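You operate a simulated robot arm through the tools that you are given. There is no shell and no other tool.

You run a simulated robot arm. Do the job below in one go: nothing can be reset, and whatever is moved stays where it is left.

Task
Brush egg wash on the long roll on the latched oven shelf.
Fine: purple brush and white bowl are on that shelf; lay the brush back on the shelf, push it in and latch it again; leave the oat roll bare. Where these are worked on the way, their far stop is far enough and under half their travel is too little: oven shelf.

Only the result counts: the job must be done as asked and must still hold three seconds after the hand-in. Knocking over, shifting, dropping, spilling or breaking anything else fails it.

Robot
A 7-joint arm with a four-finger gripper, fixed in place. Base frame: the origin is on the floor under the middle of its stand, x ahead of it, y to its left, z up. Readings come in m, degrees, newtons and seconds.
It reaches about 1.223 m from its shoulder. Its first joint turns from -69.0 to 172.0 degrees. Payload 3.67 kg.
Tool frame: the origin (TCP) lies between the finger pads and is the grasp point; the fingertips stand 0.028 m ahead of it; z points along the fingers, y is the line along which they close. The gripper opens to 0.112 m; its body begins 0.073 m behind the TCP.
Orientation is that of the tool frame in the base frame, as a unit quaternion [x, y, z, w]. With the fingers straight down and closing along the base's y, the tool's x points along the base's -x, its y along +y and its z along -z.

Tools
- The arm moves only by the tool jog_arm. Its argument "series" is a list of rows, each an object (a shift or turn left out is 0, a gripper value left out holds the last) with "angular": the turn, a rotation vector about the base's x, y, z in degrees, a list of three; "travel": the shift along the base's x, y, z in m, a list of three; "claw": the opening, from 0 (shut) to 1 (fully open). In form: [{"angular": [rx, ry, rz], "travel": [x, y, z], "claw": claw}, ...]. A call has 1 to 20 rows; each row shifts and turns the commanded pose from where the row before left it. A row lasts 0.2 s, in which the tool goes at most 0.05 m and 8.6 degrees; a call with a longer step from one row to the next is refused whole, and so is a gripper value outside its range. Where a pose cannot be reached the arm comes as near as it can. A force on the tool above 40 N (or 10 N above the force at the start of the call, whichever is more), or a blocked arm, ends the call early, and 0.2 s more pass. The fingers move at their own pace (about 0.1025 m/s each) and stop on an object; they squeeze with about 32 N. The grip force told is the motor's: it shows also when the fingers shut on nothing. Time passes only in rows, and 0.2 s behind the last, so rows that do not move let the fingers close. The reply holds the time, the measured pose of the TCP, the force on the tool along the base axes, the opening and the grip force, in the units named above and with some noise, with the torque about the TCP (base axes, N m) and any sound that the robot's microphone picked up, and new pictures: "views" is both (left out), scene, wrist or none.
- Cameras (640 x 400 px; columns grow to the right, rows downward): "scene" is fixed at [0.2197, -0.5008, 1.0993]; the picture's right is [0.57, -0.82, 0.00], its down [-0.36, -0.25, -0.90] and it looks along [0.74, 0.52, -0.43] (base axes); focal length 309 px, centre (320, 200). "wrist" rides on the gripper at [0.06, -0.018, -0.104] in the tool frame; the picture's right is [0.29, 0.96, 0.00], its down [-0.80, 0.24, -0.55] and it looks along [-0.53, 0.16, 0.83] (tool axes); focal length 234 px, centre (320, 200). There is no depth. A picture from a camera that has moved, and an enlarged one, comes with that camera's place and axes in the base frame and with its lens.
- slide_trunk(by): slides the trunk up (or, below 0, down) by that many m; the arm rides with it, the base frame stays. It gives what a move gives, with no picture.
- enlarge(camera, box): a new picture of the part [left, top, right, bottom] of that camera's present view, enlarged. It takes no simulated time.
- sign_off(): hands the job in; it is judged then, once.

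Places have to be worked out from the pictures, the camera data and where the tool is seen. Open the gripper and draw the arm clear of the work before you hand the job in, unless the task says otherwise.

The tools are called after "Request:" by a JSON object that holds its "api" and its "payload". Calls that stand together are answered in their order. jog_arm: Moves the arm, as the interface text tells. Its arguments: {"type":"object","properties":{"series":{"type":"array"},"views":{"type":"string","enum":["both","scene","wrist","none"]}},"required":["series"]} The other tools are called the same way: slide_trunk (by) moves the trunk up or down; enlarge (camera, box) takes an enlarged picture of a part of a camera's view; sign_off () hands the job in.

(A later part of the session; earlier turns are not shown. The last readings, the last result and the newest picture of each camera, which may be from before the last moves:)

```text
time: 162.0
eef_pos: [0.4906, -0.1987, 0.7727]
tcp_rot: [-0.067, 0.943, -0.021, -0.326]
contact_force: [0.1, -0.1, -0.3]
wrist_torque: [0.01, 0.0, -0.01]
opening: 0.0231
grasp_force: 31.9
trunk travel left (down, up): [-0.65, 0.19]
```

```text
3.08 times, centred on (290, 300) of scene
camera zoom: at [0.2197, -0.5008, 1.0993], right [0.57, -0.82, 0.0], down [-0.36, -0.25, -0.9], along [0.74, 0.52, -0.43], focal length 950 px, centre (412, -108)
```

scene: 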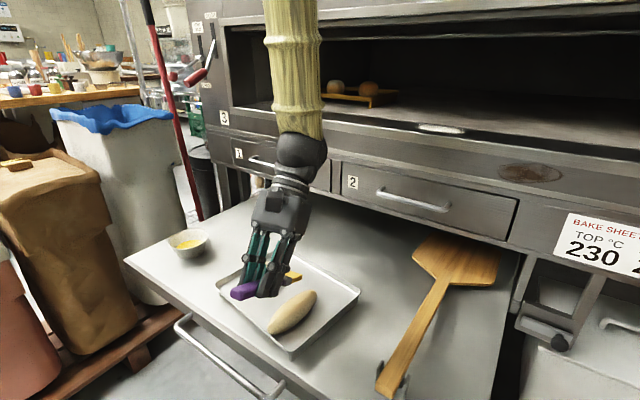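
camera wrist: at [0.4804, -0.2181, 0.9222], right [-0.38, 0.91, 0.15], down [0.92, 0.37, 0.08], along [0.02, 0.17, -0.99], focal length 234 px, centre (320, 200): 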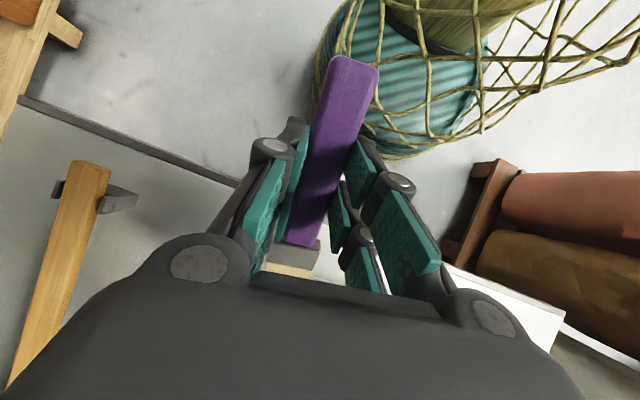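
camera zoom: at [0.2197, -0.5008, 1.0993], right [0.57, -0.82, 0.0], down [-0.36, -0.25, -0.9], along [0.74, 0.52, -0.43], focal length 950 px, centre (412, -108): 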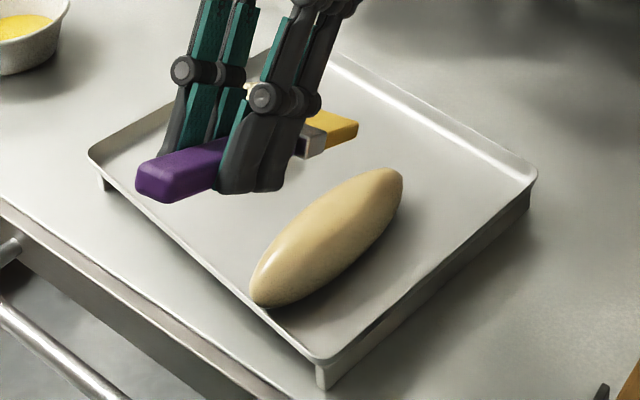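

The brushing is done on colour, but the roll sits against the front rim again and the tray has been dragged several centimetres. I first carry the roll back +x with the brush, landing on its near half.

Request:
{"api": "jog_arm", "payload": {"series": [{"travel": [-0.012, 0.0005, -0.01]}, {"travel": [-0.012, 0.0005, -0.02]}, {"travel": [-0.01, 0.0005, -0.018]}, {"travel": [0, 0, -0.006]}, {"travel": [0, 0, -0.003]}, {}], "views": "scene"}}

Request:
{"api": "enlarge", "payload": {"camera": "scene", "box": [230, 265, 320, 355]}}

```text
time: 163.4
eef_pos: [0.4561, -0.1958, 0.7162]
tcp_rot: [-0.067, 0.943, -0.022, -0.325]
contact_force: [-0.4, -0.3, -0.8]
wrist_torque: [-0.02, -0.01, -0.02]
opening: 0.0231
grasp_force: 31.4
trunk travel left (down, up): [-0.65, 0.19]
```

scene: 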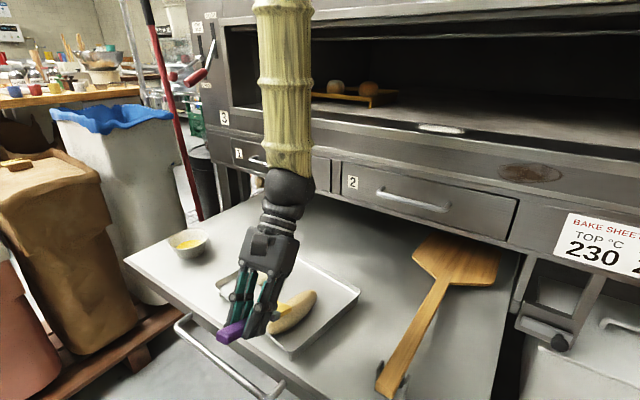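

```text
4.44 times, centred on (275, 310) of scene
camera zoom: at [0.2197, -0.5008, 1.0993], right [0.57, -0.82, 0.0], down [-0.36, -0.25, -0.9], along [0.74, 0.52, -0.43], focal length 1373 px, centre (520, -289)
```

zoom: 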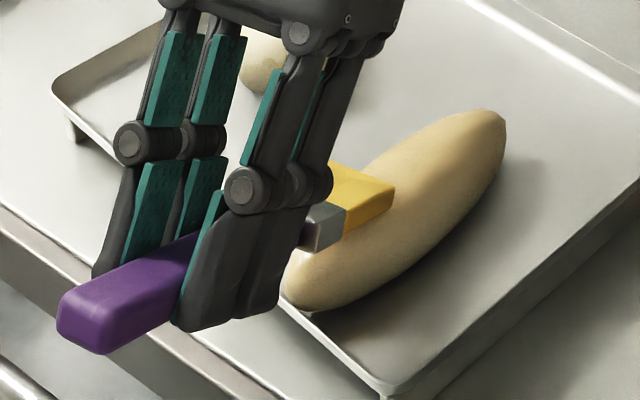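

The tip is just above the roll near its middle. I lower until contact.

Request:
{"api": "jog_arm", "payload": {"series": [{"travel": [0, 0, -0.002]}, {}], "views": "none"}}

Request:
{"api": "jog_arm", "payload": {"series": [{"travel": [0, 0, -0.0015]}, {}], "views": "none"}}

```text
time: 164.0
eef_pos: [0.4571, -0.1968, 0.7137]
tcp_rot: [-0.068, 0.943, -0.022, -0.324]
contact_force: [-0.1, 0.1, -0.5]
wrist_torque: [0.0, 0.02, 0.0]
opening: 0.023
grasp_force: 32.4
trunk travel left (down, up): [-0.65, 0.19]
```

```text
time: 164.6
eef_pos: [0.4585, -0.1955, 0.7139]
tcp_rot: [-0.067, 0.943, -0.022, -0.324]
contact_force: [0.8, -0.6, 6.6]
wrist_torque: [0.02, -0.84, -0.04]
opening: 0.0231
grasp_force: 32.2
trunk travel left (down, up): [-0.65, 0.19]
```

Contact at 6.6 N. I push +x slowly to carry the roll back.

Request:
{"api": "jog_arm", "payload": {"series": [{"travel": [0.005, 0.0001, 0]}, {"travel": [0.006, 0.0002, 0]}, {"travel": [0.006, 0.0002, 0]}, {"travel": [0.006, 0.0002, 0]}], "views": "scene"}}

Request:
{"api": "enlarge", "payload": {"camera": "scene", "box": [200, 235, 380, 365]}}

```text
time: 165.6
eef_pos: [0.48, -0.1948, 0.7122]
tcp_rot: [-0.068, 0.943, -0.021, -0.325]
contact_force: [1.0, 0.1, 0.5]
wrist_torque: [-0.02, -0.04, -0.03]
opening: 0.0233
grasp_force: 31.8
trunk travel left (down, up): [-0.65, 0.19]
```

scene: 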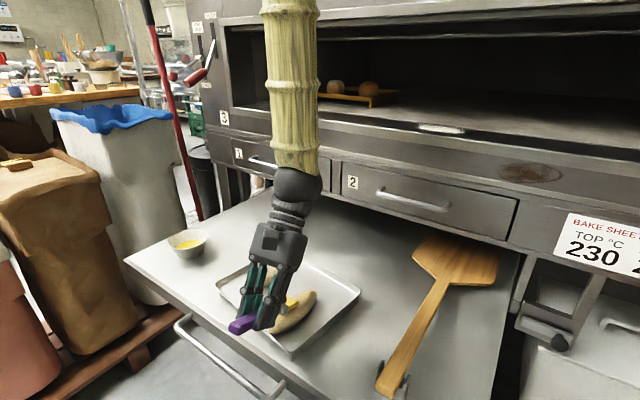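

```text
3.08 times, centred on (290, 300) of scene
camera zoom: at [0.2197, -0.5008, 1.0993], right [0.57, -0.82, 0.0], down [-0.36, -0.25, -0.9], along [0.74, 0.52, -0.43], focal length 950 px, centre (412, -108)
```

zoom: 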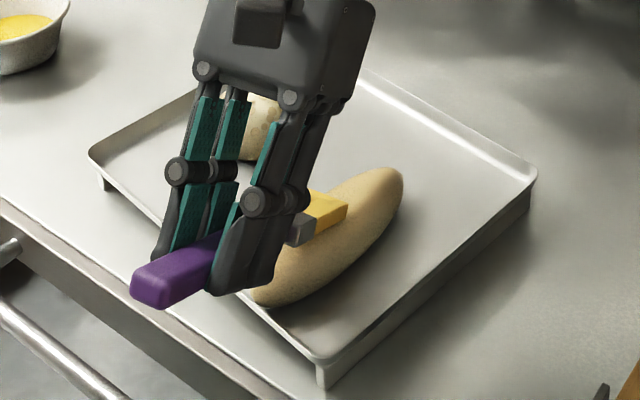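

This time the brush slid over the crown without moving the roll. I use that to brush the far half in +x, following the curve down.

Request:
{"api": "jog_arm", "payload": {"series": [{"travel": [0.003, 0.0001, -0.0008]}, {"travel": [0.007, 0.0002, -0.0003]}, {"travel": [0.007, 0.0002, -0.0004]}], "views": "none"}}

Request:
{"api": "jog_arm", "payload": {"series": [{"travel": [0.007, 0.0002, -0.0008]}, {"travel": [0.007, 0.0002, -0.001]}], "views": "scene"}}

Request:
{"api": "enlarge", "payload": {"camera": "scene", "box": [200, 235, 380, 365]}}

```text
time: 166.4
eef_pos: [0.4964, -0.1953, 0.7128]
tcp_rot: [-0.068, 0.943, -0.022, -0.325]
contact_force: [-1.4, 0.6, 6.1]
wrist_torque: [0.28, -0.52, 0.1]
opening: 0.0232
grasp_force: 32.2
trunk travel left (down, up): [-0.65, 0.19]
```

```text
time: 167.0
eef_pos: [0.5092, -0.194, 0.7108]
tcp_rot: [-0.068, 0.943, -0.022, -0.325]
contact_force: [-1.6, 1.0, 7.4]
wrist_torque: [0.21, -0.66, 0.06]
opening: 0.0235
grasp_force: 32.3
trunk travel left (down, up): [-0.65, 0.19]
```

scene: 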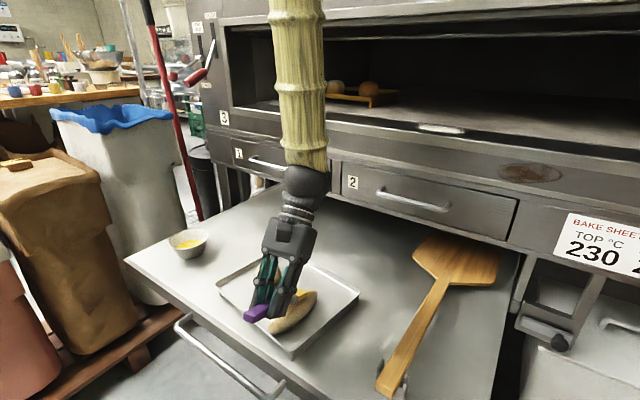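

```text
3.08 times, centred on (290, 300) of scene
camera zoom: at [0.2197, -0.5008, 1.0993], right [0.57, -0.82, 0.0], down [-0.36, -0.25, -0.9], along [0.74, 0.52, -0.43], focal length 950 px, centre (412, -108)
```

zoom: 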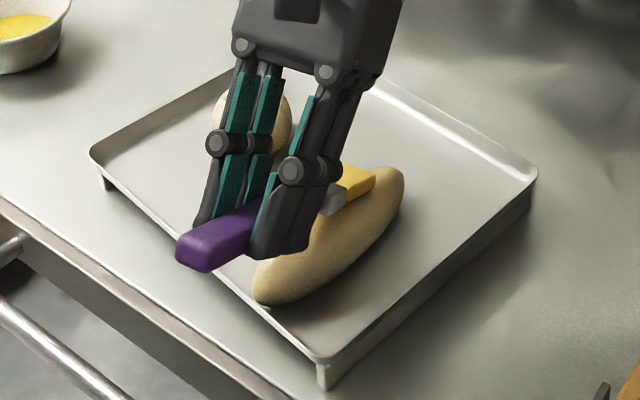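

The brush slides along the far half without disturbing the roll. I finish to the far end and lift.

Request:
{"api": "jog_arm", "payload": {"series": [{"travel": [0.007, 0.0002, -0.0012]}, {"travel": [0.006, 0.0002, -0.0012]}, {"travel": [0, 0, 0.005]}, {"travel": [0, 0, 0.03]}, {"travel": [-0.03, 0, 0.035]}, {}], "views": "scene"}}

Request:
{"api": "enlarge", "payload": {"camera": "scene", "box": [260, 270, 330, 340]}}

Request:
{"api": "enlarge", "payload": {"camera": "scene", "box": [200, 235, 380, 365]}}

```text
time: 168.4
eef_pos: [0.4946, -0.1945, 0.7764]
tcp_rot: [-0.068, 0.943, -0.022, -0.324]
contact_force: [-0.2, -0.4, 0.4]
wrist_torque: [-0.02, 0.03, -0.03]
opening: 0.0228
grasp_force: 32.1
trunk travel left (down, up): [-0.65, 0.19]
```

scene: 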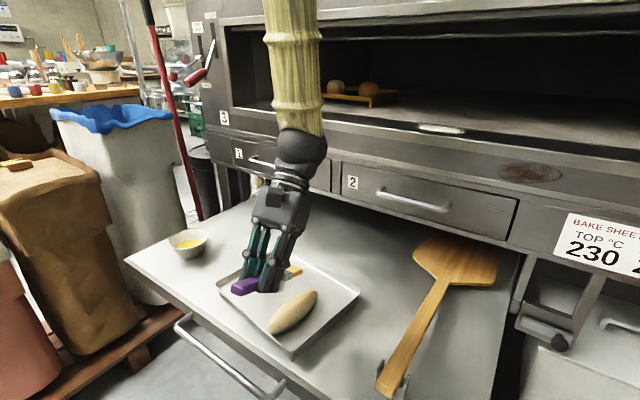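

```text
5.71 times, centred on (295, 305) of scene
camera zoom: at [0.2197, -0.5008, 1.0993], right [0.57, -0.82, 0.0], down [-0.36, -0.25, -0.9], along [0.74, 0.52, -0.43], focal length 1765 px, centre (463, -400)
```

zoom: 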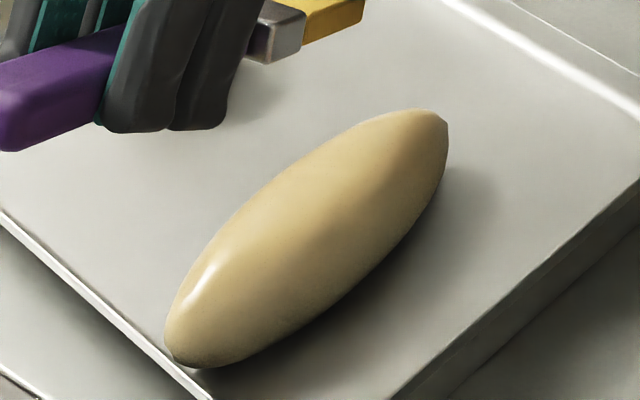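

```text
3.08 times, centred on (290, 300) of scene
camera zoom: at [0.2197, -0.5008, 1.0993], right [0.57, -0.82, 0.0], down [-0.36, -0.25, -0.9], along [0.74, 0.52, -0.43], focal length 950 px, centre (412, -108)
```

zoom: 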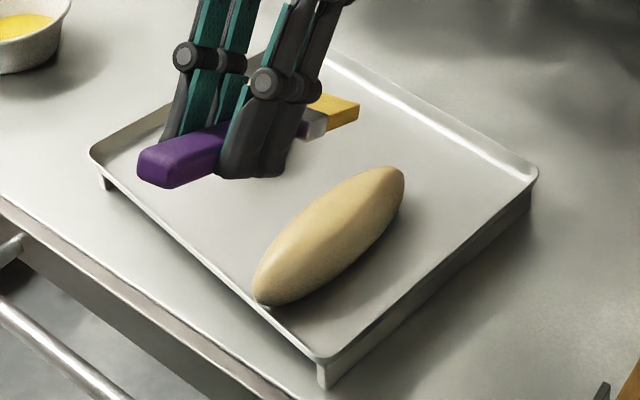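

The roll is evenly golden and shiny; brushing is done. I now carry the brush back toward its original spot between bowl and tray, turning the hand back to vertical on the way.

Request:
{"api": "jog_arm", "payload": {"series": [{"travel": [0, 0.01, 0.03]}, {"travel": [0, 0.04, 0.015]}, {"angular": [1.06, -7.52, 0], "travel": [0, 0.045, 0]}, {"angular": [1.06, -7.52, 0], "travel": [0.01, 0.045, 0]}, {"angular": [1.06, -7.52, 0], "travel": [0.02, 0.045, 0]}, {"angular": [1.06, -7.52, 0], "travel": [0.02, 0.042, 0]}, {"angular": [1.06, -7.52, 0], "travel": [0.025, 0.0425, 0]}, {"travel": [0.0184, 0, -0.02]}, {}]}}

Request:
{"api": "enlarge", "payload": {"camera": "scene", "box": [150, 170, 330, 320]}}

```text
time: 170.4
eef_pos: [0.5968, 0.074, 0.8114]
tcp_rot: [-0.054, 0.998, 0.019, 0.002]
contact_force: [-1.2, 0.5, -0.1]
wrist_torque: [-0.01, 0.01, 0.03]
opening: 0.0231
grasp_force: 32.1
trunk travel left (down, up): [-0.65, 0.19]
camera wrist: at [0.5381, 0.0447, 0.9141], right [-0.39, 0.92, 0.04], down [0.77, 0.3, 0.57], along [0.51, 0.25, -0.82], focal length 234 px, centre (320, 200)
```

scene: 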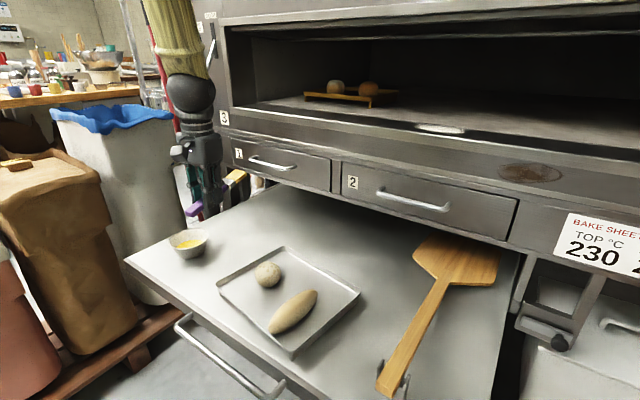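
wrist: 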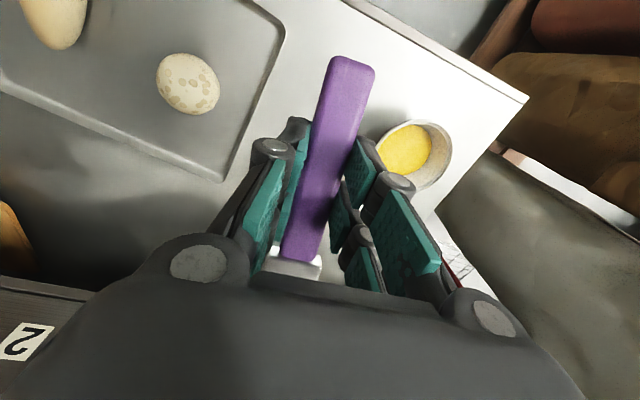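

```text
2.67 times, centred on (240, 245) of scene
camera zoom: at [0.2197, -0.5008, 1.0993], right [0.57, -0.82, 0.0], down [-0.36, -0.25, -0.9], along [0.74, 0.52, -0.43], focal length 824 px, centre (533, 80)
```

zoom: 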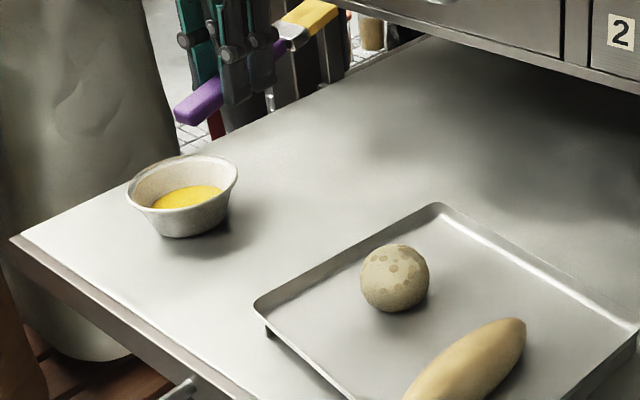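

The brush is above its old place, tip slightly up because it tilted in the grip. I correct the small tilt of the hand and lower to just above the shelf.

Request:
{"api": "jog_arm", "payload": {"series": [{"angular": [-2.2, 0, 0], "travel": [-0.008, 0.001, -0.03]}, {"travel": [0, 0, -0.045]}, {"travel": [0, 0, -0.045]}, {"travel": [0, 0, -0.04]}, {"travel": [0, 0, -0.015]}, {}]}}

Request:
{"api": "enlarge", "payload": {"camera": "scene", "box": [160, 190, 290, 300]}}

```text
time: 171.8
eef_pos: [0.5805, 0.0791, 0.6266]
tcp_rot: [-0.072, 0.997, -0.019, -0.001]
contact_force: [1.8, 0.0, -0.3]
wrist_torque: [0.03, 0.02, -0.03]
opening: 0.0229
grasp_force: 32.2
trunk travel left (down, up): [-0.65, 0.19]
camera wrist: at [0.5226, 0.0545, 0.7314], right [-0.42, 0.91, -0.03], down [0.76, 0.37, 0.54], along [0.5, 0.2, -0.84], focal length 234 px, centre (320, 200)
```

scene: 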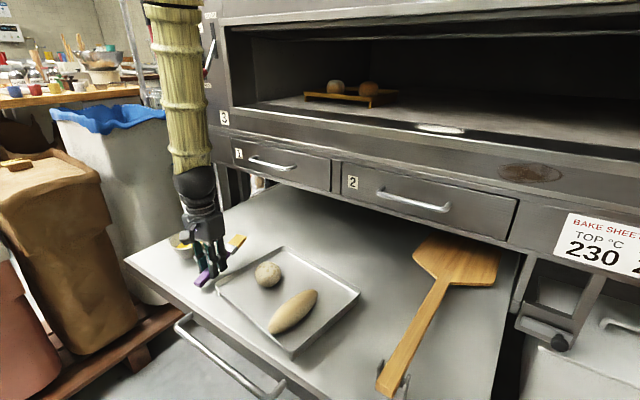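
wrist: 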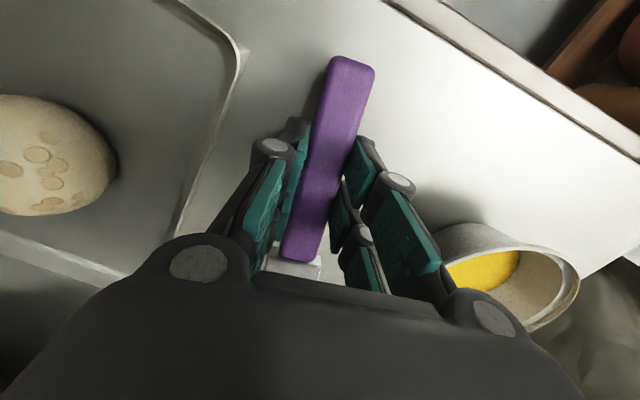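

```text
3.64 times, centred on (225, 245) of scene
camera zoom: at [0.2197, -0.5008, 1.0993], right [0.57, -0.82, 0.0], down [-0.36, -0.25, -0.9], along [0.74, 0.52, -0.43], focal length 1123 px, centre (666, 36)
```

zoom: 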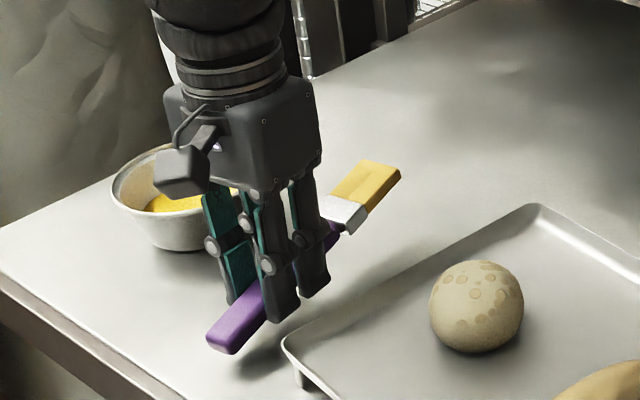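

My tilt correction was unnecessary (the earlier reading was a lag), so I undo it and lower slowly so that the handle end meets the shelf and levels the brush in the grip.

Request:
{"api": "jog_arm", "payload": {"series": [{"angular": [2.2, 0, 0], "travel": [0.004, -0.002, 0]}, {"travel": [0, 0, -0.003]}, {}], "views": "none"}}

Request:
{"api": "jog_arm", "payload": {"series": [{"travel": [0, 0, -0.002]}, {"travel": [0, 0, -0.002]}, {}], "views": "none"}}

```text
time: 172.6
eef_pos: [0.5842, 0.0758, 0.6247]
tcp_rot: [-0.072, 0.997, 0.001, 0.001]
contact_force: [0.2, -0.9, -1.0]
wrist_torque: [0.04, 0.01, -0.02]
opening: 0.0231
grasp_force: 32.0
trunk travel left (down, up): [-0.65, 0.19]
```

```text
time: 173.4
eef_pos: [0.5837, 0.0747, 0.6192]
tcp_rot: [-0.072, 0.997, 0.001, -0.001]
contact_force: [-0.1, 0.6, -1.0]
wrist_torque: [0.01, 0.05, -0.03]
opening: 0.0231
grasp_force: 32.0
trunk travel left (down, up): [-0.65, 0.19]
```

Request:
{"api": "jog_arm", "payload": {"series": [{"travel": [0, 0, -0.002]}, {"travel": [0, 0, -0.002]}, {}], "views": "none"}}

Request:
{"api": "jog_arm", "payload": {"series": [{"travel": [0, 0, -0.002]}, {"travel": [0, 0, -0.002]}, {}], "views": "scene"}}

Request:
{"api": "enlarge", "payload": {"camera": "scene", "box": [160, 200, 280, 300]}}

```text
time: 174.2
eef_pos: [0.5836, 0.0748, 0.616]
tcp_rot: [-0.071, 0.997, 0.0, 0.0]
contact_force: [-0.6, -2.1, 11.2]
wrist_torque: [-0.1, 0.69, 0.03]
opening: 0.0231
grasp_force: 32.0
trunk travel left (down, up): [-0.65, 0.19]
```

```text
time: 175.0
eef_pos: [0.5827, 0.0764, 0.6124]
tcp_rot: [-0.072, 0.997, 0.001, 0.001]
contact_force: [2.9, 1.6, 18.5]
wrist_torque: [-0.11, 0.9, -0.01]
opening: 0.0228
grasp_force: 31.4
trunk travel left (down, up): [-0.65, 0.19]
```

scene: 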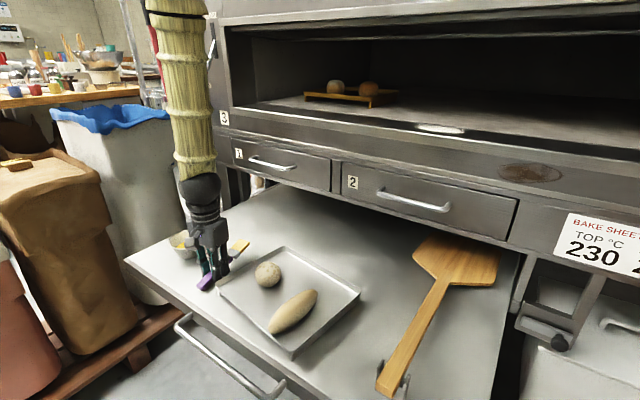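

```text
4.00 times, centred on (220, 250) of scene
camera zoom: at [0.2197, -0.5008, 1.0993], right [0.57, -0.82, 0.0], down [-0.36, -0.25, -0.9], along [0.74, 0.52, -0.43], focal length 1236 px, centre (720, 0)
```

zoom: 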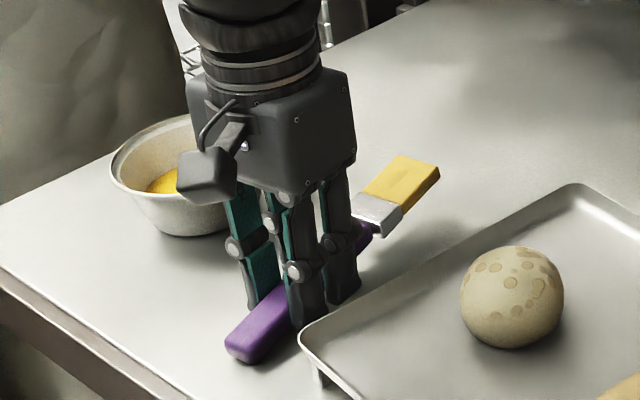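

The handle end is on the shelf and the brush is levelling in the grip (18 N). I continue gently.

Request:
{"api": "jog_arm", "payload": {"series": [{"travel": [0, 0, -0.0015]}, {"travel": [0, 0, -0.0015]}, {}], "views": "none"}}

Request:
{"api": "jog_arm", "payload": {"series": [{"travel": [0, 0, -0.001]}, {"travel": [0, 0, -0.001]}, {}], "views": "scene"}}

Request:
{"api": "enlarge", "payload": {"camera": "scene", "box": [160, 200, 280, 300]}}

```text
time: 175.8
eef_pos: [0.5828, 0.0748, 0.6094]
tcp_rot: [-0.071, 0.997, 0.0, 0.0]
contact_force: [-1.6, 1.6, 16.8]
wrist_torque: [-0.08, 1.05, -0.13]
opening: 0.0234
grasp_force: 31.9
trunk travel left (down, up): [-0.65, 0.19]
```

```text
time: 176.6
eef_pos: [0.5814, 0.0748, 0.6063]
tcp_rot: [-0.072, 0.997, 0.001, -0.001]
contact_force: [0.3, 0.7, 18.8]
wrist_torque: [-0.18, 0.69, -0.14]
opening: 0.0228
grasp_force: 32.0
trunk travel left (down, up): [-0.65, 0.19]
```

scene: 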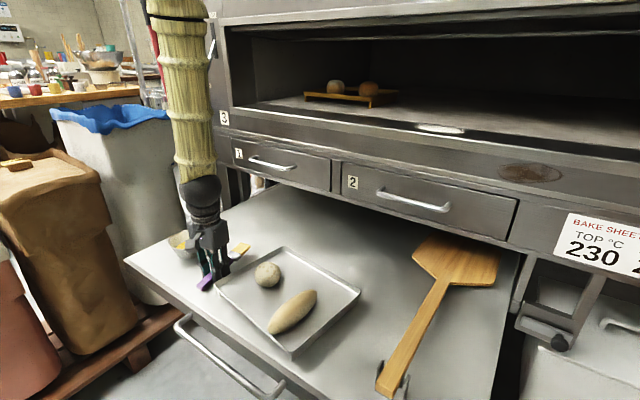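

```text
4.00 times, centred on (220, 250) of scene
camera zoom: at [0.2197, -0.5008, 1.0993], right [0.57, -0.82, 0.0], down [-0.36, -0.25, -0.9], along [0.74, 0.52, -0.43], focal length 1236 px, centre (720, 0)
```

zoom: 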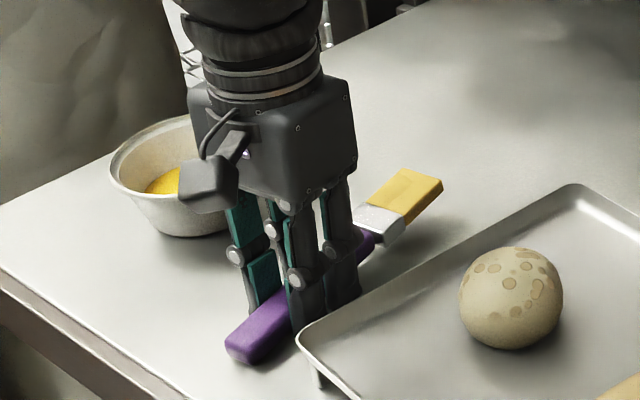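

The brush lies nearly flat with the fingertips at the shelf. I open the fingers gradually to let it settle, then rise.

Request:
{"api": "jog_arm", "payload": {"series": [{"travel": [0, 0, 0.001], "claw": 0.2}, {"claw": 0.23}, {"claw": 0.27}, {"claw": 0.35}, {"claw": 0.48}, {}], "views": "both"}}

Request:
{"api": "enlarge", "payload": {"camera": "scene", "box": [160, 200, 280, 300]}}

```text
time: 178.0
eef_pos: [0.5821, 0.0746, 0.6084]
tcp_rot: [-0.072, 0.997, 0.001, 0.0]
contact_force: [0.5, 0.2, 0.2]
wrist_torque: [-0.01, 0.0, -0.01]
opening: 0.0537
grasp_force: 0.0
trunk travel left (down, up): [-0.65, 0.19]
camera wrist: at [0.526, 0.047, 0.7115], right [-0.42, 0.91, 0.0], down [0.76, 0.35, 0.55], along [0.5, 0.23, -0.83], focal length 234 px, centre (320, 200)
```

scene: 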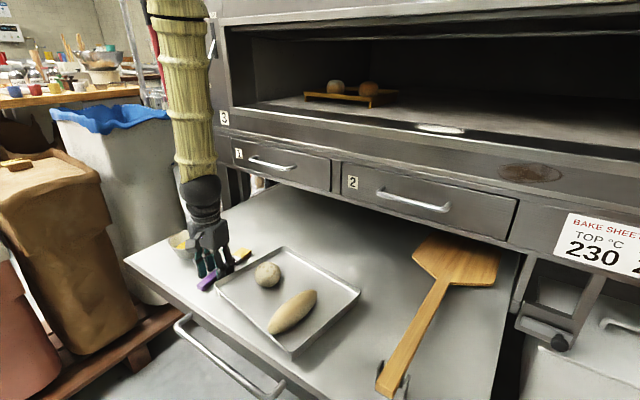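
wrist: 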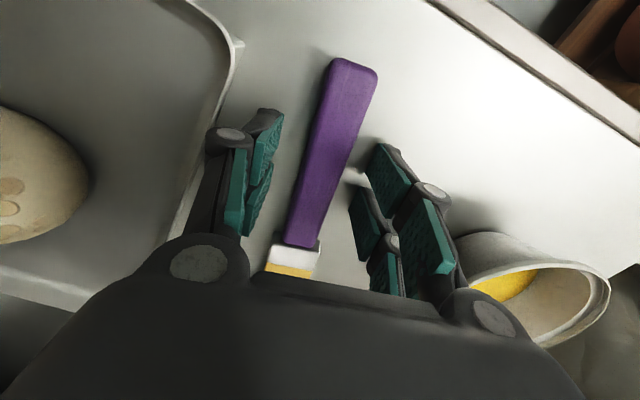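

```text
4.00 times, centred on (220, 250) of scene
camera zoom: at [0.2197, -0.5008, 1.0993], right [0.57, -0.82, 0.0], down [-0.36, -0.25, -0.9], along [0.74, 0.52, -0.43], focal length 1236 px, centre (720, 0)
```

zoom: 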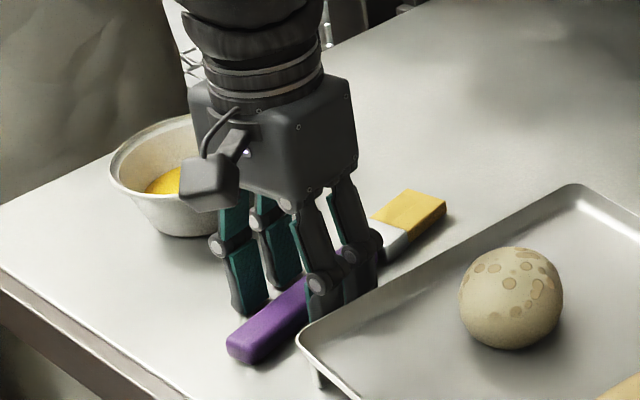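

The brush lies flat on the shelf again. I rise straight up and get a clear view of the tray.

Request:
{"api": "jog_arm", "payload": {"series": [{"travel": [0, 0, 0.02]}, {"travel": [0, 0, 0.04]}, {"travel": [0, 0, 0.045]}, {"travel": [-0.01, -0.02, 0.045]}, {"travel": [-0.02, -0.04, 0.01]}, {"travel": [-0.02, -0.04, 0]}, {"travel": [-0.01, -0.04, 0]}, {}]}}

Request:
{"api": "enlarge", "payload": {"camera": "scene", "box": [110, 210, 390, 400]}}

```text
refused: row 4 steps farther than a row can; nothing moved
```

```text
2.11 times, centred on (250, 305) of scene
camera zoom: at [0.2197, -0.5008, 1.0993], right [0.57, -0.82, 0.0], down [-0.36, -0.25, -0.9], along [0.74, 0.52, -0.43], focal length 650 px, centre (467, -21)
```

zoom: 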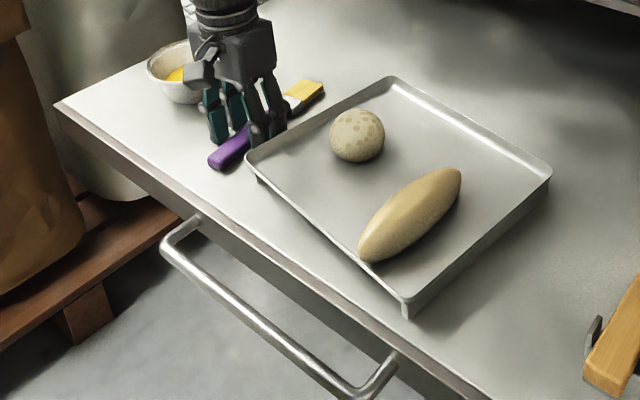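

Request:
{"api": "jog_arm", "payload": {"series": [{"travel": [0, 0, 0.02]}, {"travel": [0, 0, 0.04]}, {"travel": [0, 0, 0.045]}, {"travel": [0, -0.01, 0.045]}, {"travel": [-0.02, -0.04, 0.01]}, {"travel": [-0.02, -0.04, 0]}, {"travel": [-0.01, -0.04, 0]}, {}]}}

Request:
{"api": "enlarge", "payload": {"camera": "scene", "box": [150, 220, 390, 380]}}

```text
time: 179.8
eef_pos: [0.5311, -0.0536, 0.7661]
tcp_rot: [-0.071, 0.997, 0.0, 0.0]
contact_force: [-0.7, 0.0, -0.9]
wrist_torque: [-0.02, 0.04, -0.03]
opening: 0.0539
grasp_force: 0.1
trunk travel left (down, up): [-0.65, 0.19]
camera wrist: at [0.4746, -0.082, 0.8696], right [-0.42, 0.91, 0.0], down [0.76, 0.35, 0.55], along [0.5, 0.23, -0.83], focal length 234 px, centre (320, 200)
```

scene: 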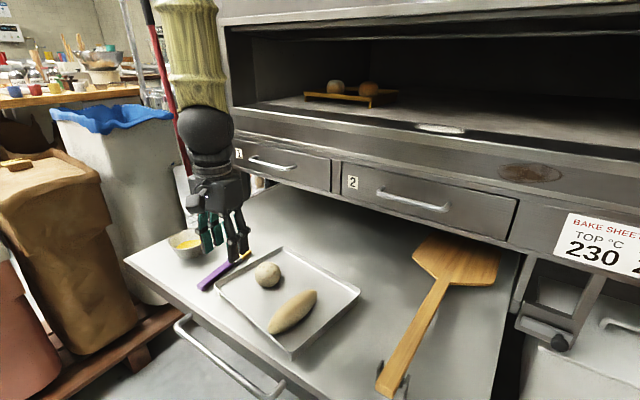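
wrist: 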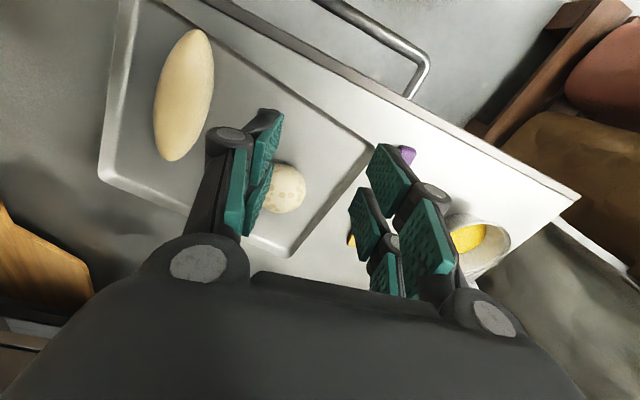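

```text
2.50 times, centred on (270, 300) of scene
camera zoom: at [0.2197, -0.5008, 1.0993], right [0.57, -0.82, 0.0], down [-0.36, -0.25, -0.9], along [0.74, 0.52, -0.43], focal length 772 px, centre (445, -50)
```

zoom: 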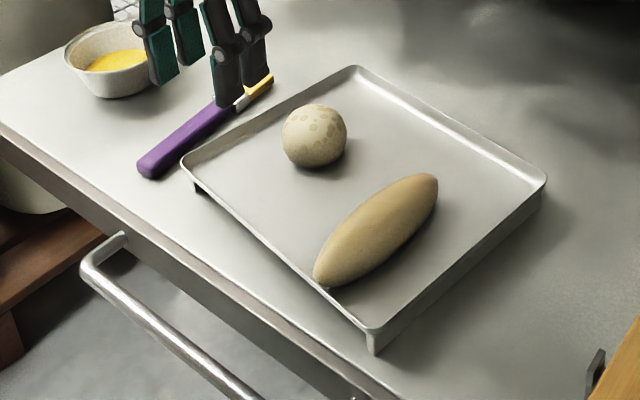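

The roll is nicely golden next to the bare oat roll. The tray, however, stands about 3–6 cm too far forward and slightly turned, so I want to push it back; I close the fingers and go down in front of its right front corner.

Request:
{"api": "jog_arm", "payload": {"series": [{"angular": [0, 0, -4], "travel": [-0.03, -0.03, 0], "claw": 0.0}, {"angular": [0, 0, -4], "travel": [-0.03, -0.035, 0]}, {"travel": [-0.03, -0.035, 0]}, {"travel": [-0.02, -0.035, -0.01]}, {"travel": [-0.005, -0.005, -0.04]}, {}]}}

Request:
{"api": "enlarge", "payload": {"camera": "scene", "box": [190, 230, 350, 400]}}

```text
time: 181.2
eef_pos: [0.4176, -0.195, 0.7192]
tcp_rot: [-0.001, 1.0, 0.001, 0.001]
contact_force: [-0.6, 0.7, -0.6]
wrist_torque: [0.0, -0.01, 0.01]
opening: 0.0
grasp_force: 32.0
trunk travel left (down, up): [-0.65, 0.19]
camera wrist: at [0.3574, -0.2149, 0.8219], right [-0.29, 0.96, 0.0], down [0.8, 0.24, 0.56], along [0.53, 0.16, -0.83], focal length 234 px, centre (320, 200)
```

scene: 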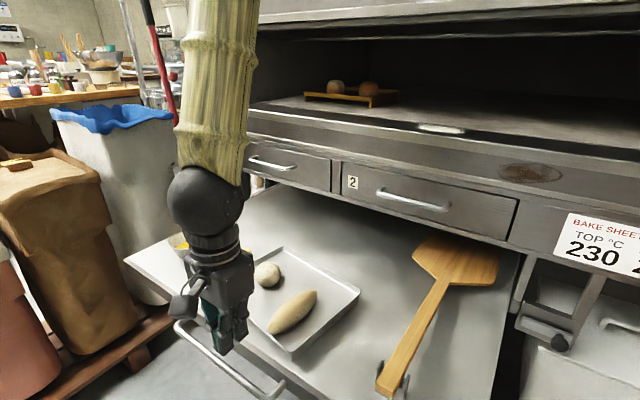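
wrist: 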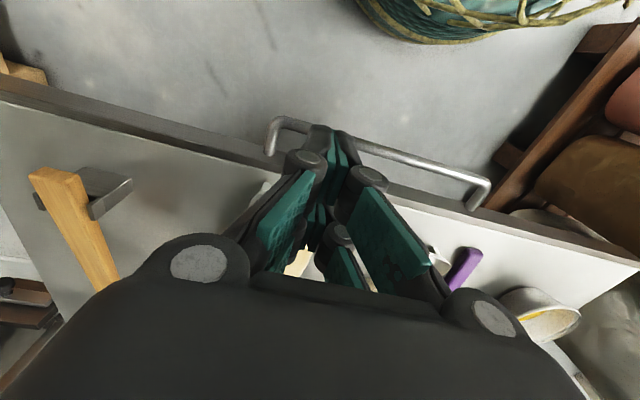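

```text
2.35 times, centred on (270, 315) of scene
camera zoom: at [0.2197, -0.5008, 1.0993], right [0.57, -0.82, 0.0], down [-0.36, -0.25, -0.9], along [0.74, 0.52, -0.43], focal length 727 px, centre (438, -71)
```

zoom: 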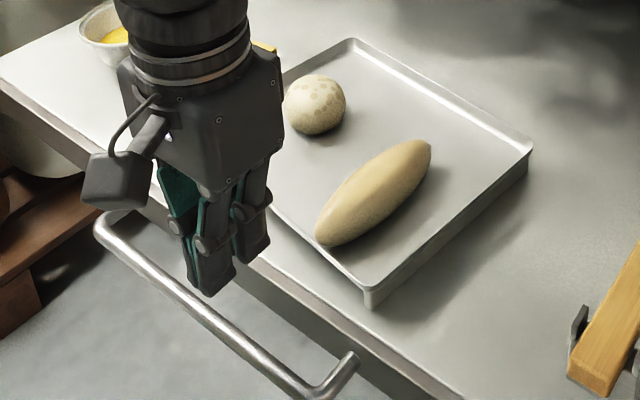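

The hand is in front of the shelf edge, clear of handle and tray. I lower the closed fingers to rim height and move forward to touch the tray's front rim near its right end.

Request:
{"api": "jog_arm", "payload": {"series": [{"travel": [0, -0.012, -0.04]}, {"travel": [0, 0, -0.04]}, {"travel": [0, 0, -0.02]}, {"travel": [0.015, 0, 0]}, {"travel": [0.01, 0, 0]}, {}], "views": "scene"}}

Request:
{"api": "enlarge", "payload": {"camera": "scene", "box": [200, 250, 340, 400]}}

```text
time: 182.6
eef_pos: [0.4418, -0.2069, 0.6187]
tcp_rot: [0.0, 1.0, 0.002, 0.0]
contact_force: [-0.1, -0.2, 0.1]
wrist_torque: [-0.02, 0.0, -0.02]
opening: 0.0001
grasp_force: 32.2
trunk travel left (down, up): [-0.65, 0.19]
```

scene: 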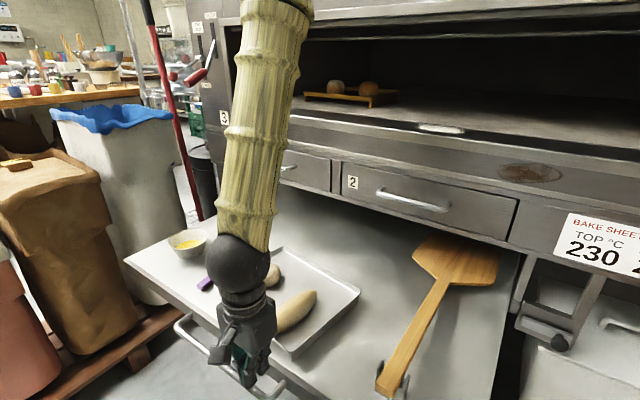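

```text
2.67 times, centred on (270, 325) of scene
camera zoom: at [0.2197, -0.5008, 1.0993], right [0.57, -0.82, 0.0], down [-0.36, -0.25, -0.9], along [0.74, 0.52, -0.43], focal length 824 px, centre (453, -133)
```

zoom: 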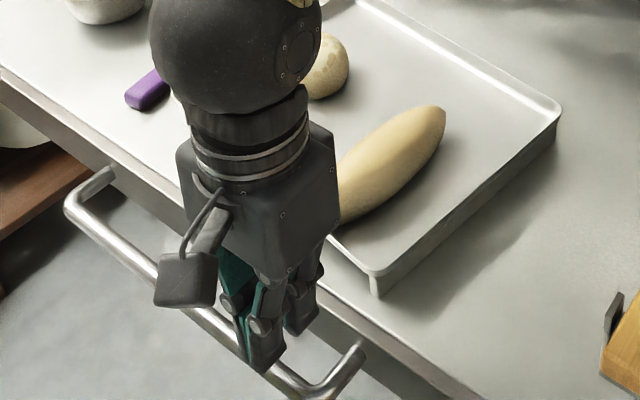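

Fingers are just in front of the tray. I move forward in small steps until contact.

Request:
{"api": "jog_arm", "payload": {"series": [{"travel": [0.008, 0, 0]}, {"travel": [0.006, 0, 0]}, {}], "views": "none"}}

Request:
{"api": "jog_arm", "payload": {"series": [{"travel": [0.005, 0, 0]}, {"travel": [0.005, 0, 0]}, {}], "views": "scene"}}

Request:
{"api": "enlarge", "payload": {"camera": "scene", "box": [200, 250, 340, 400]}}

```text
time: 183.4
eef_pos: [0.4556, -0.2071, 0.6178]
tcp_rot: [-0.001, 1.0, 0.001, 0.0]
contact_force: [0.3, 0.5, 0.7]
wrist_torque: [0.03, -0.06, 0.02]
opening: 0.0001
grasp_force: 32.0
trunk travel left (down, up): [-0.65, 0.19]
```

```text
time: 184.2
eef_pos: [0.4678, -0.2082, 0.6177]
tcp_rot: [-0.002, 1.0, 0.001, 0.0]
contact_force: [0.0, 0.4, 0.0]
wrist_torque: [-0.01, 0.01, -0.01]
opening: 0.0001
grasp_force: 32.4
trunk travel left (down, up): [-0.65, 0.19]
```

scene: 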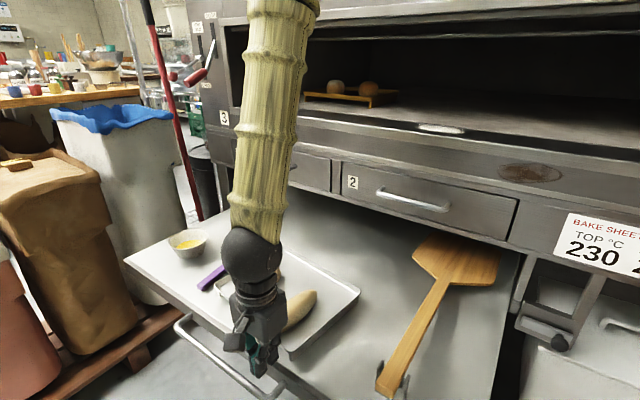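

```text
2.67 times, centred on (270, 325) of scene
camera zoom: at [0.2197, -0.5008, 1.0993], right [0.57, -0.82, 0.0], down [-0.36, -0.25, -0.9], along [0.74, 0.52, -0.43], focal length 824 px, centre (453, -133)
```

zoom: 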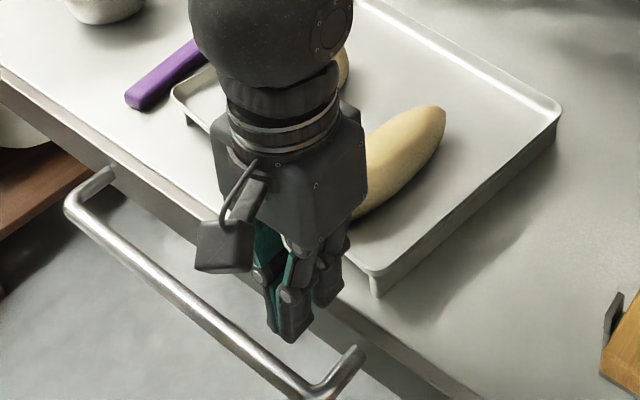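

Almost there. Smaller steps until the rim is touched.

Request:
{"api": "jog_arm", "payload": {"series": [{"travel": [0.004, 0, 0]}, {"travel": [0.004, 0, 0]}, {}], "views": "none"}}

Request:
{"api": "jog_arm", "payload": {"series": [{"travel": [0.004, 0, 0]}, {"travel": [0.004, 0, 0]}, {}], "views": "scene"}}

Request:
{"api": "enlarge", "payload": {"camera": "scene", "box": [200, 250, 340, 400]}}

```text
time: 185.0
eef_pos: [0.4759, -0.2074, 0.6173]
tcp_rot: [-0.002, 1.0, 0.001, 0.0]
contact_force: [-0.1, 0.1, 0.2]
wrist_torque: [-0.01, -0.01, 0.01]
opening: 0.0
grasp_force: 32.2
trunk travel left (down, up): [-0.65, 0.19]
```

```text
time: 185.8
eef_pos: [0.4823, -0.2065, 0.6176]
tcp_rot: [-0.002, 1.0, 0.0, 0.0]
contact_force: [-1.1, -0.1, 0.9]
wrist_torque: [0.06, 0.0, -0.04]
opening: 0.0
grasp_force: 31.8
trunk travel left (down, up): [-0.65, 0.19]
```

scene: 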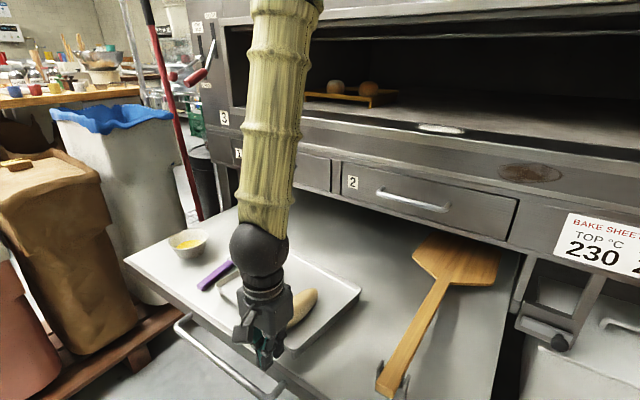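

```text
2.67 times, centred on (270, 325) of scene
camera zoom: at [0.2197, -0.5008, 1.0993], right [0.57, -0.82, 0.0], down [-0.36, -0.25, -0.9], along [0.74, 0.52, -0.43], focal length 824 px, centre (453, -133)
```

zoom: 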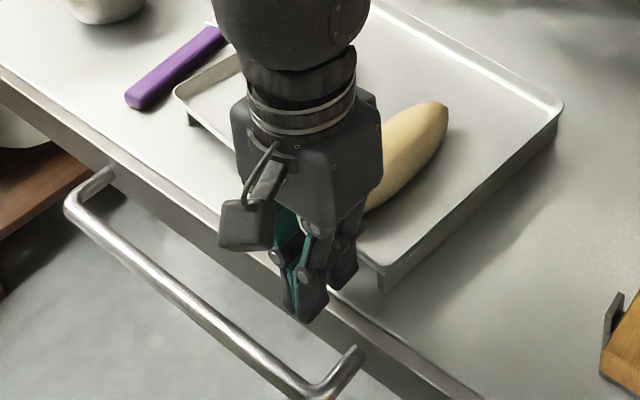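

The tray is sliding on the shelf while the shelf stays put. I keep pushing slowly.

Request:
{"api": "jog_arm", "payload": {"series": [{"travel": [0.004, 0, 0]}, {"travel": [0.005, 0, 0]}, {"travel": [0.005, 0, 0]}, {"travel": [0.004, 0, 0]}, {}], "views": "scene"}}

Request:
{"api": "enlarge", "payload": {"camera": "scene", "box": [180, 230, 390, 400]}}

```text
time: 187.0
eef_pos: [0.5009, -0.2082, 0.6182]
tcp_rot: [-0.001, 1.0, 0.001, 0.0]
contact_force: [-1.7, -0.6, 0.9]
wrist_torque: [0.03, 0.03, -0.04]
opening: 0.0001
grasp_force: 32.1
trunk travel left (down, up): [-0.65, 0.19]
```

scene: 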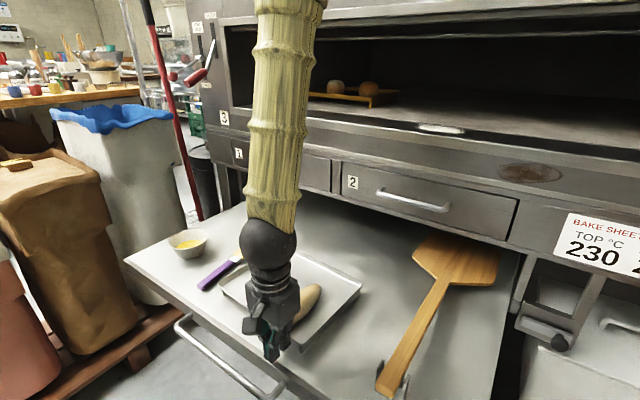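

```text
2.35 times, centred on (285, 315) of scene
camera zoom: at [0.2197, -0.5008, 1.0993], right [0.57, -0.82, 0.0], down [-0.36, -0.25, -0.9], along [0.74, 0.52, -0.43], focal length 727 px, centre (402, -71)
```

zoom: 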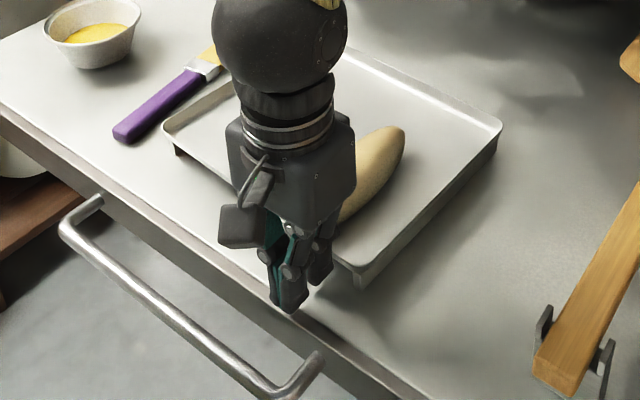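

The tray is straightening. I back off slightly, shift toward its middle and push the remaining 2–3 cm.

Request:
{"api": "jog_arm", "payload": {"series": [{"travel": [-0.008, 0, 0]}, {"travel": [0, 0.025, 0]}, {"travel": [0, 0.025, 0]}, {"travel": [0.008, 0, 0]}, {"travel": [0.005, 0, 0]}, {"travel": [0.005, 0, 0]}, {"travel": [0.005, 0, 0]}, {}], "views": "scene"}}

Request:
{"api": "enlarge", "payload": {"camera": "scene", "box": [180, 230, 390, 400]}}

```text
time: 188.8
eef_pos: [0.5169, -0.1573, 0.618]
tcp_rot: [-0.002, 1.0, 0.001, 0.0]
contact_force: [-0.8, -0.1, 0.8]
wrist_torque: [0.01, 0.0, -0.01]
opening: 0.0002
grasp_force: 31.8
trunk travel left (down, up): [-0.65, 0.19]
```

scene: 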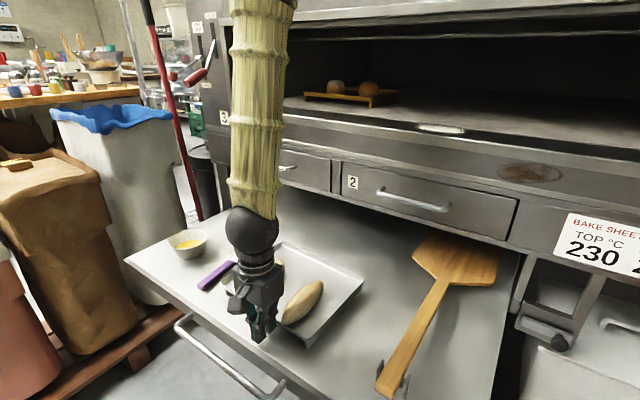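

```text
2.35 times, centred on (285, 315) of scene
camera zoom: at [0.2197, -0.5008, 1.0993], right [0.57, -0.82, 0.0], down [-0.36, -0.25, -0.9], along [0.74, 0.52, -0.43], focal length 727 px, centre (402, -71)
```

zoom: 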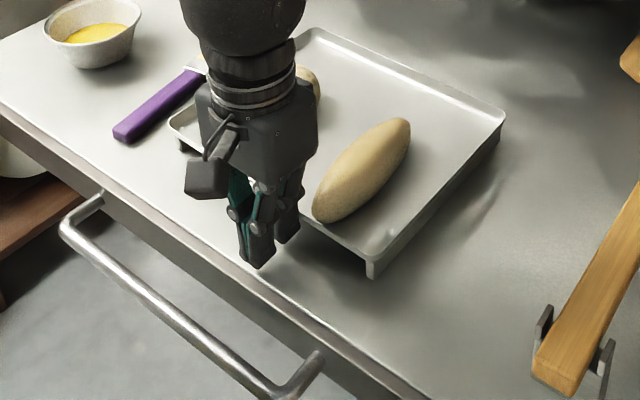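

Remaining offset is about 2 cm. I push on gently.

Request:
{"api": "jog_arm", "payload": {"series": [{"travel": [0.005, 0, 0]}, {"travel": [0.005, 0, 0]}, {"travel": [0.005, 0, 0]}, {"travel": [0.002, 0, 0]}, {}], "views": "scene"}}

Request:
{"api": "enlarge", "payload": {"camera": "scene", "box": [180, 230, 390, 400]}}

```text
time: 190.0
eef_pos: [0.533, -0.158, 0.6184]
tcp_rot: [-0.002, 1.0, 0.0, 0.001]
contact_force: [-2.2, -1.4, 1.0]
wrist_torque: [-0.01, 0.03, 0.0]
opening: 0.0059
grasp_force: 32.3
trunk travel left (down, up): [-0.65, 0.19]
```

scene: 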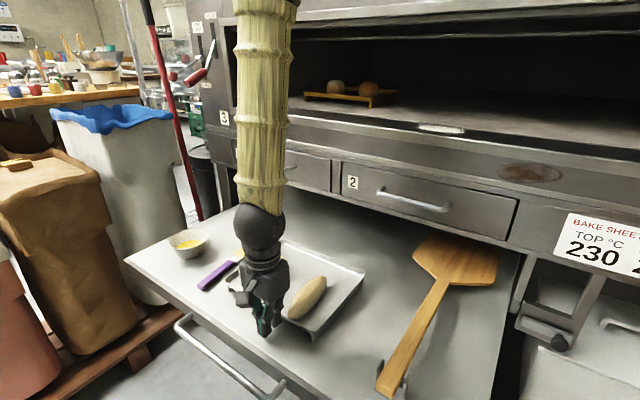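

```text
2.35 times, centred on (285, 315) of scene
camera zoom: at [0.2197, -0.5008, 1.0993], right [0.57, -0.82, 0.0], down [-0.36, -0.25, -0.9], along [0.74, 0.52, -0.43], focal length 727 px, centre (402, -71)
```

zoom: 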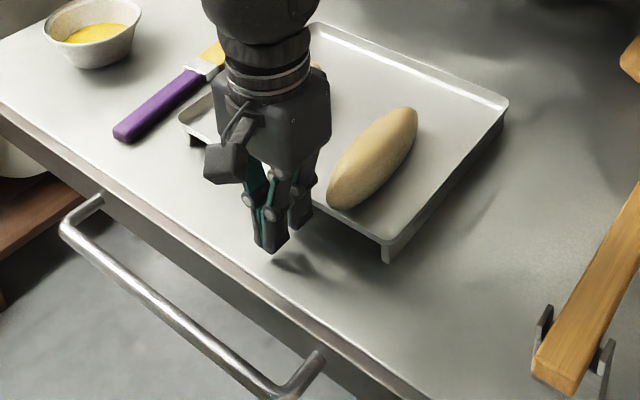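

The tray is back within a few millimetres of its original place and orientation. The long roll itself is still about 4 cm forward of where it was on the tray, so I raise the closed fingers just above the rim and line up with its near end to nudge it back.

Request:
{"api": "jog_arm", "payload": {"series": [{"travel": [-0.012, 0, 0]}, {"travel": [0, 0, 0.028]}, {"travel": [0, -0.028, 0]}, {"travel": [0.008, 0, 0]}, {}], "views": "scene"}}

Request:
{"api": "enlarge", "payload": {"camera": "scene", "box": [210, 240, 370, 370]}}

```text
time: 191.2
eef_pos: [0.5295, -0.1864, 0.6457]
tcp_rot: [-0.002, 1.0, 0.002, 0.001]
contact_force: [-0.9, -0.6, -0.1]
wrist_torque: [0.01, -0.02, 0.0]
opening: 0.0003
grasp_force: 31.5
trunk travel left (down, up): [-0.65, 0.19]
```

scene: 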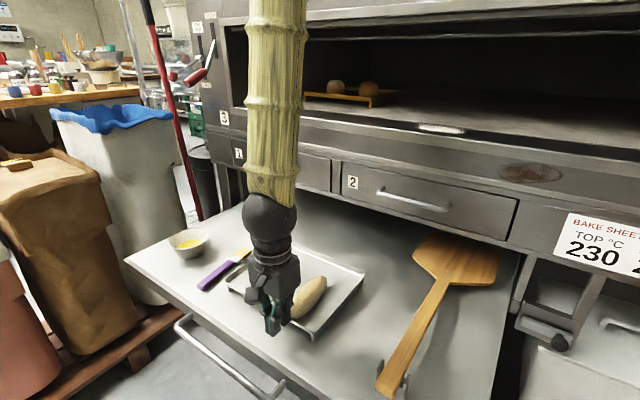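

```text
3.08 times, centred on (290, 305) of scene
camera zoom: at [0.2197, -0.5008, 1.0993], right [0.57, -0.82, 0.0], down [-0.36, -0.25, -0.9], along [0.74, 0.52, -0.43], focal length 950 px, centre (412, -123)
```

zoom: 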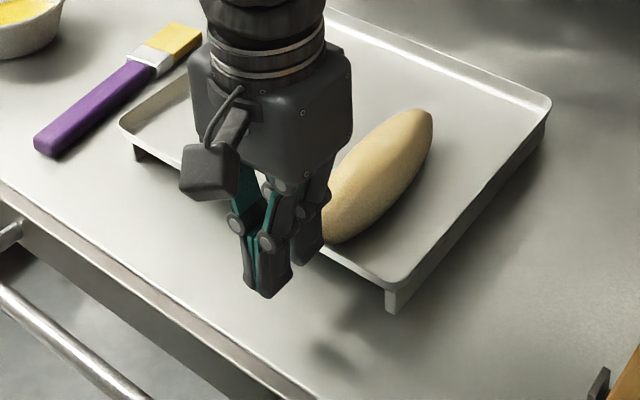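

The fingers are right in front of the roll's near end, above the rim. I push forward gently.

Request:
{"api": "jog_arm", "payload": {"series": [{"travel": [0.005, 0, 0]}, {"travel": [0.005, 0, 0]}, {"travel": [0.005, 0, 0]}, {"travel": [0.005, 0, 0]}, {"travel": [0.005, 0, 0]}, {}], "views": "scene"}}

Request:
{"api": "enlarge", "payload": {"camera": "scene", "box": [210, 240, 370, 370]}}

```text
time: 192.6
eef_pos: [0.5539, -0.1853, 0.6469]
tcp_rot: [-0.002, 1.0, 0.001, 0.0]
contact_force: [-1.6, -0.3, 0.2]
wrist_torque: [0.01, 0.01, -0.01]
opening: 0.0
grasp_force: 32.0
trunk travel left (down, up): [-0.65, 0.19]
```

scene: 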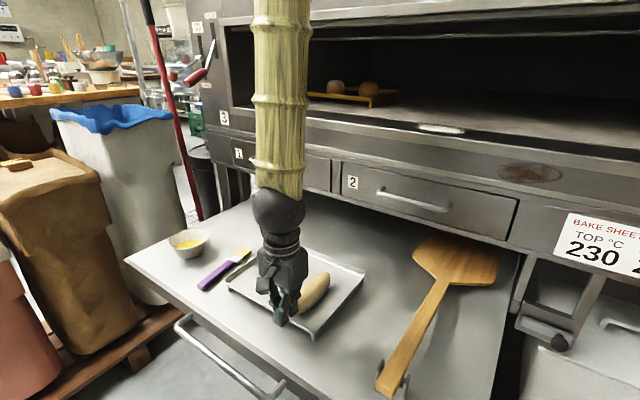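

```text
3.08 times, centred on (290, 305) of scene
camera zoom: at [0.2197, -0.5008, 1.0993], right [0.57, -0.82, 0.0], down [-0.36, -0.25, -0.9], along [0.74, 0.52, -0.43], focal length 950 px, centre (412, -123)
```

zoom: 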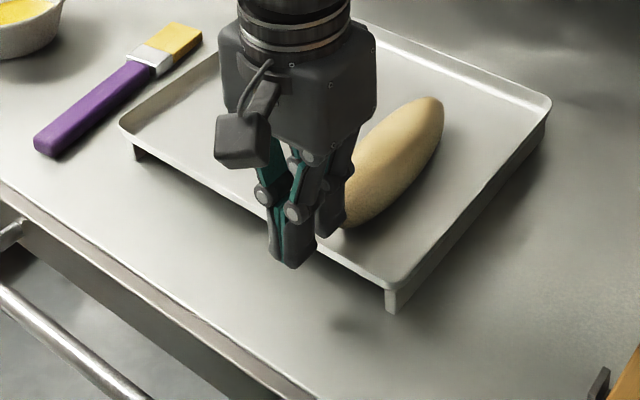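

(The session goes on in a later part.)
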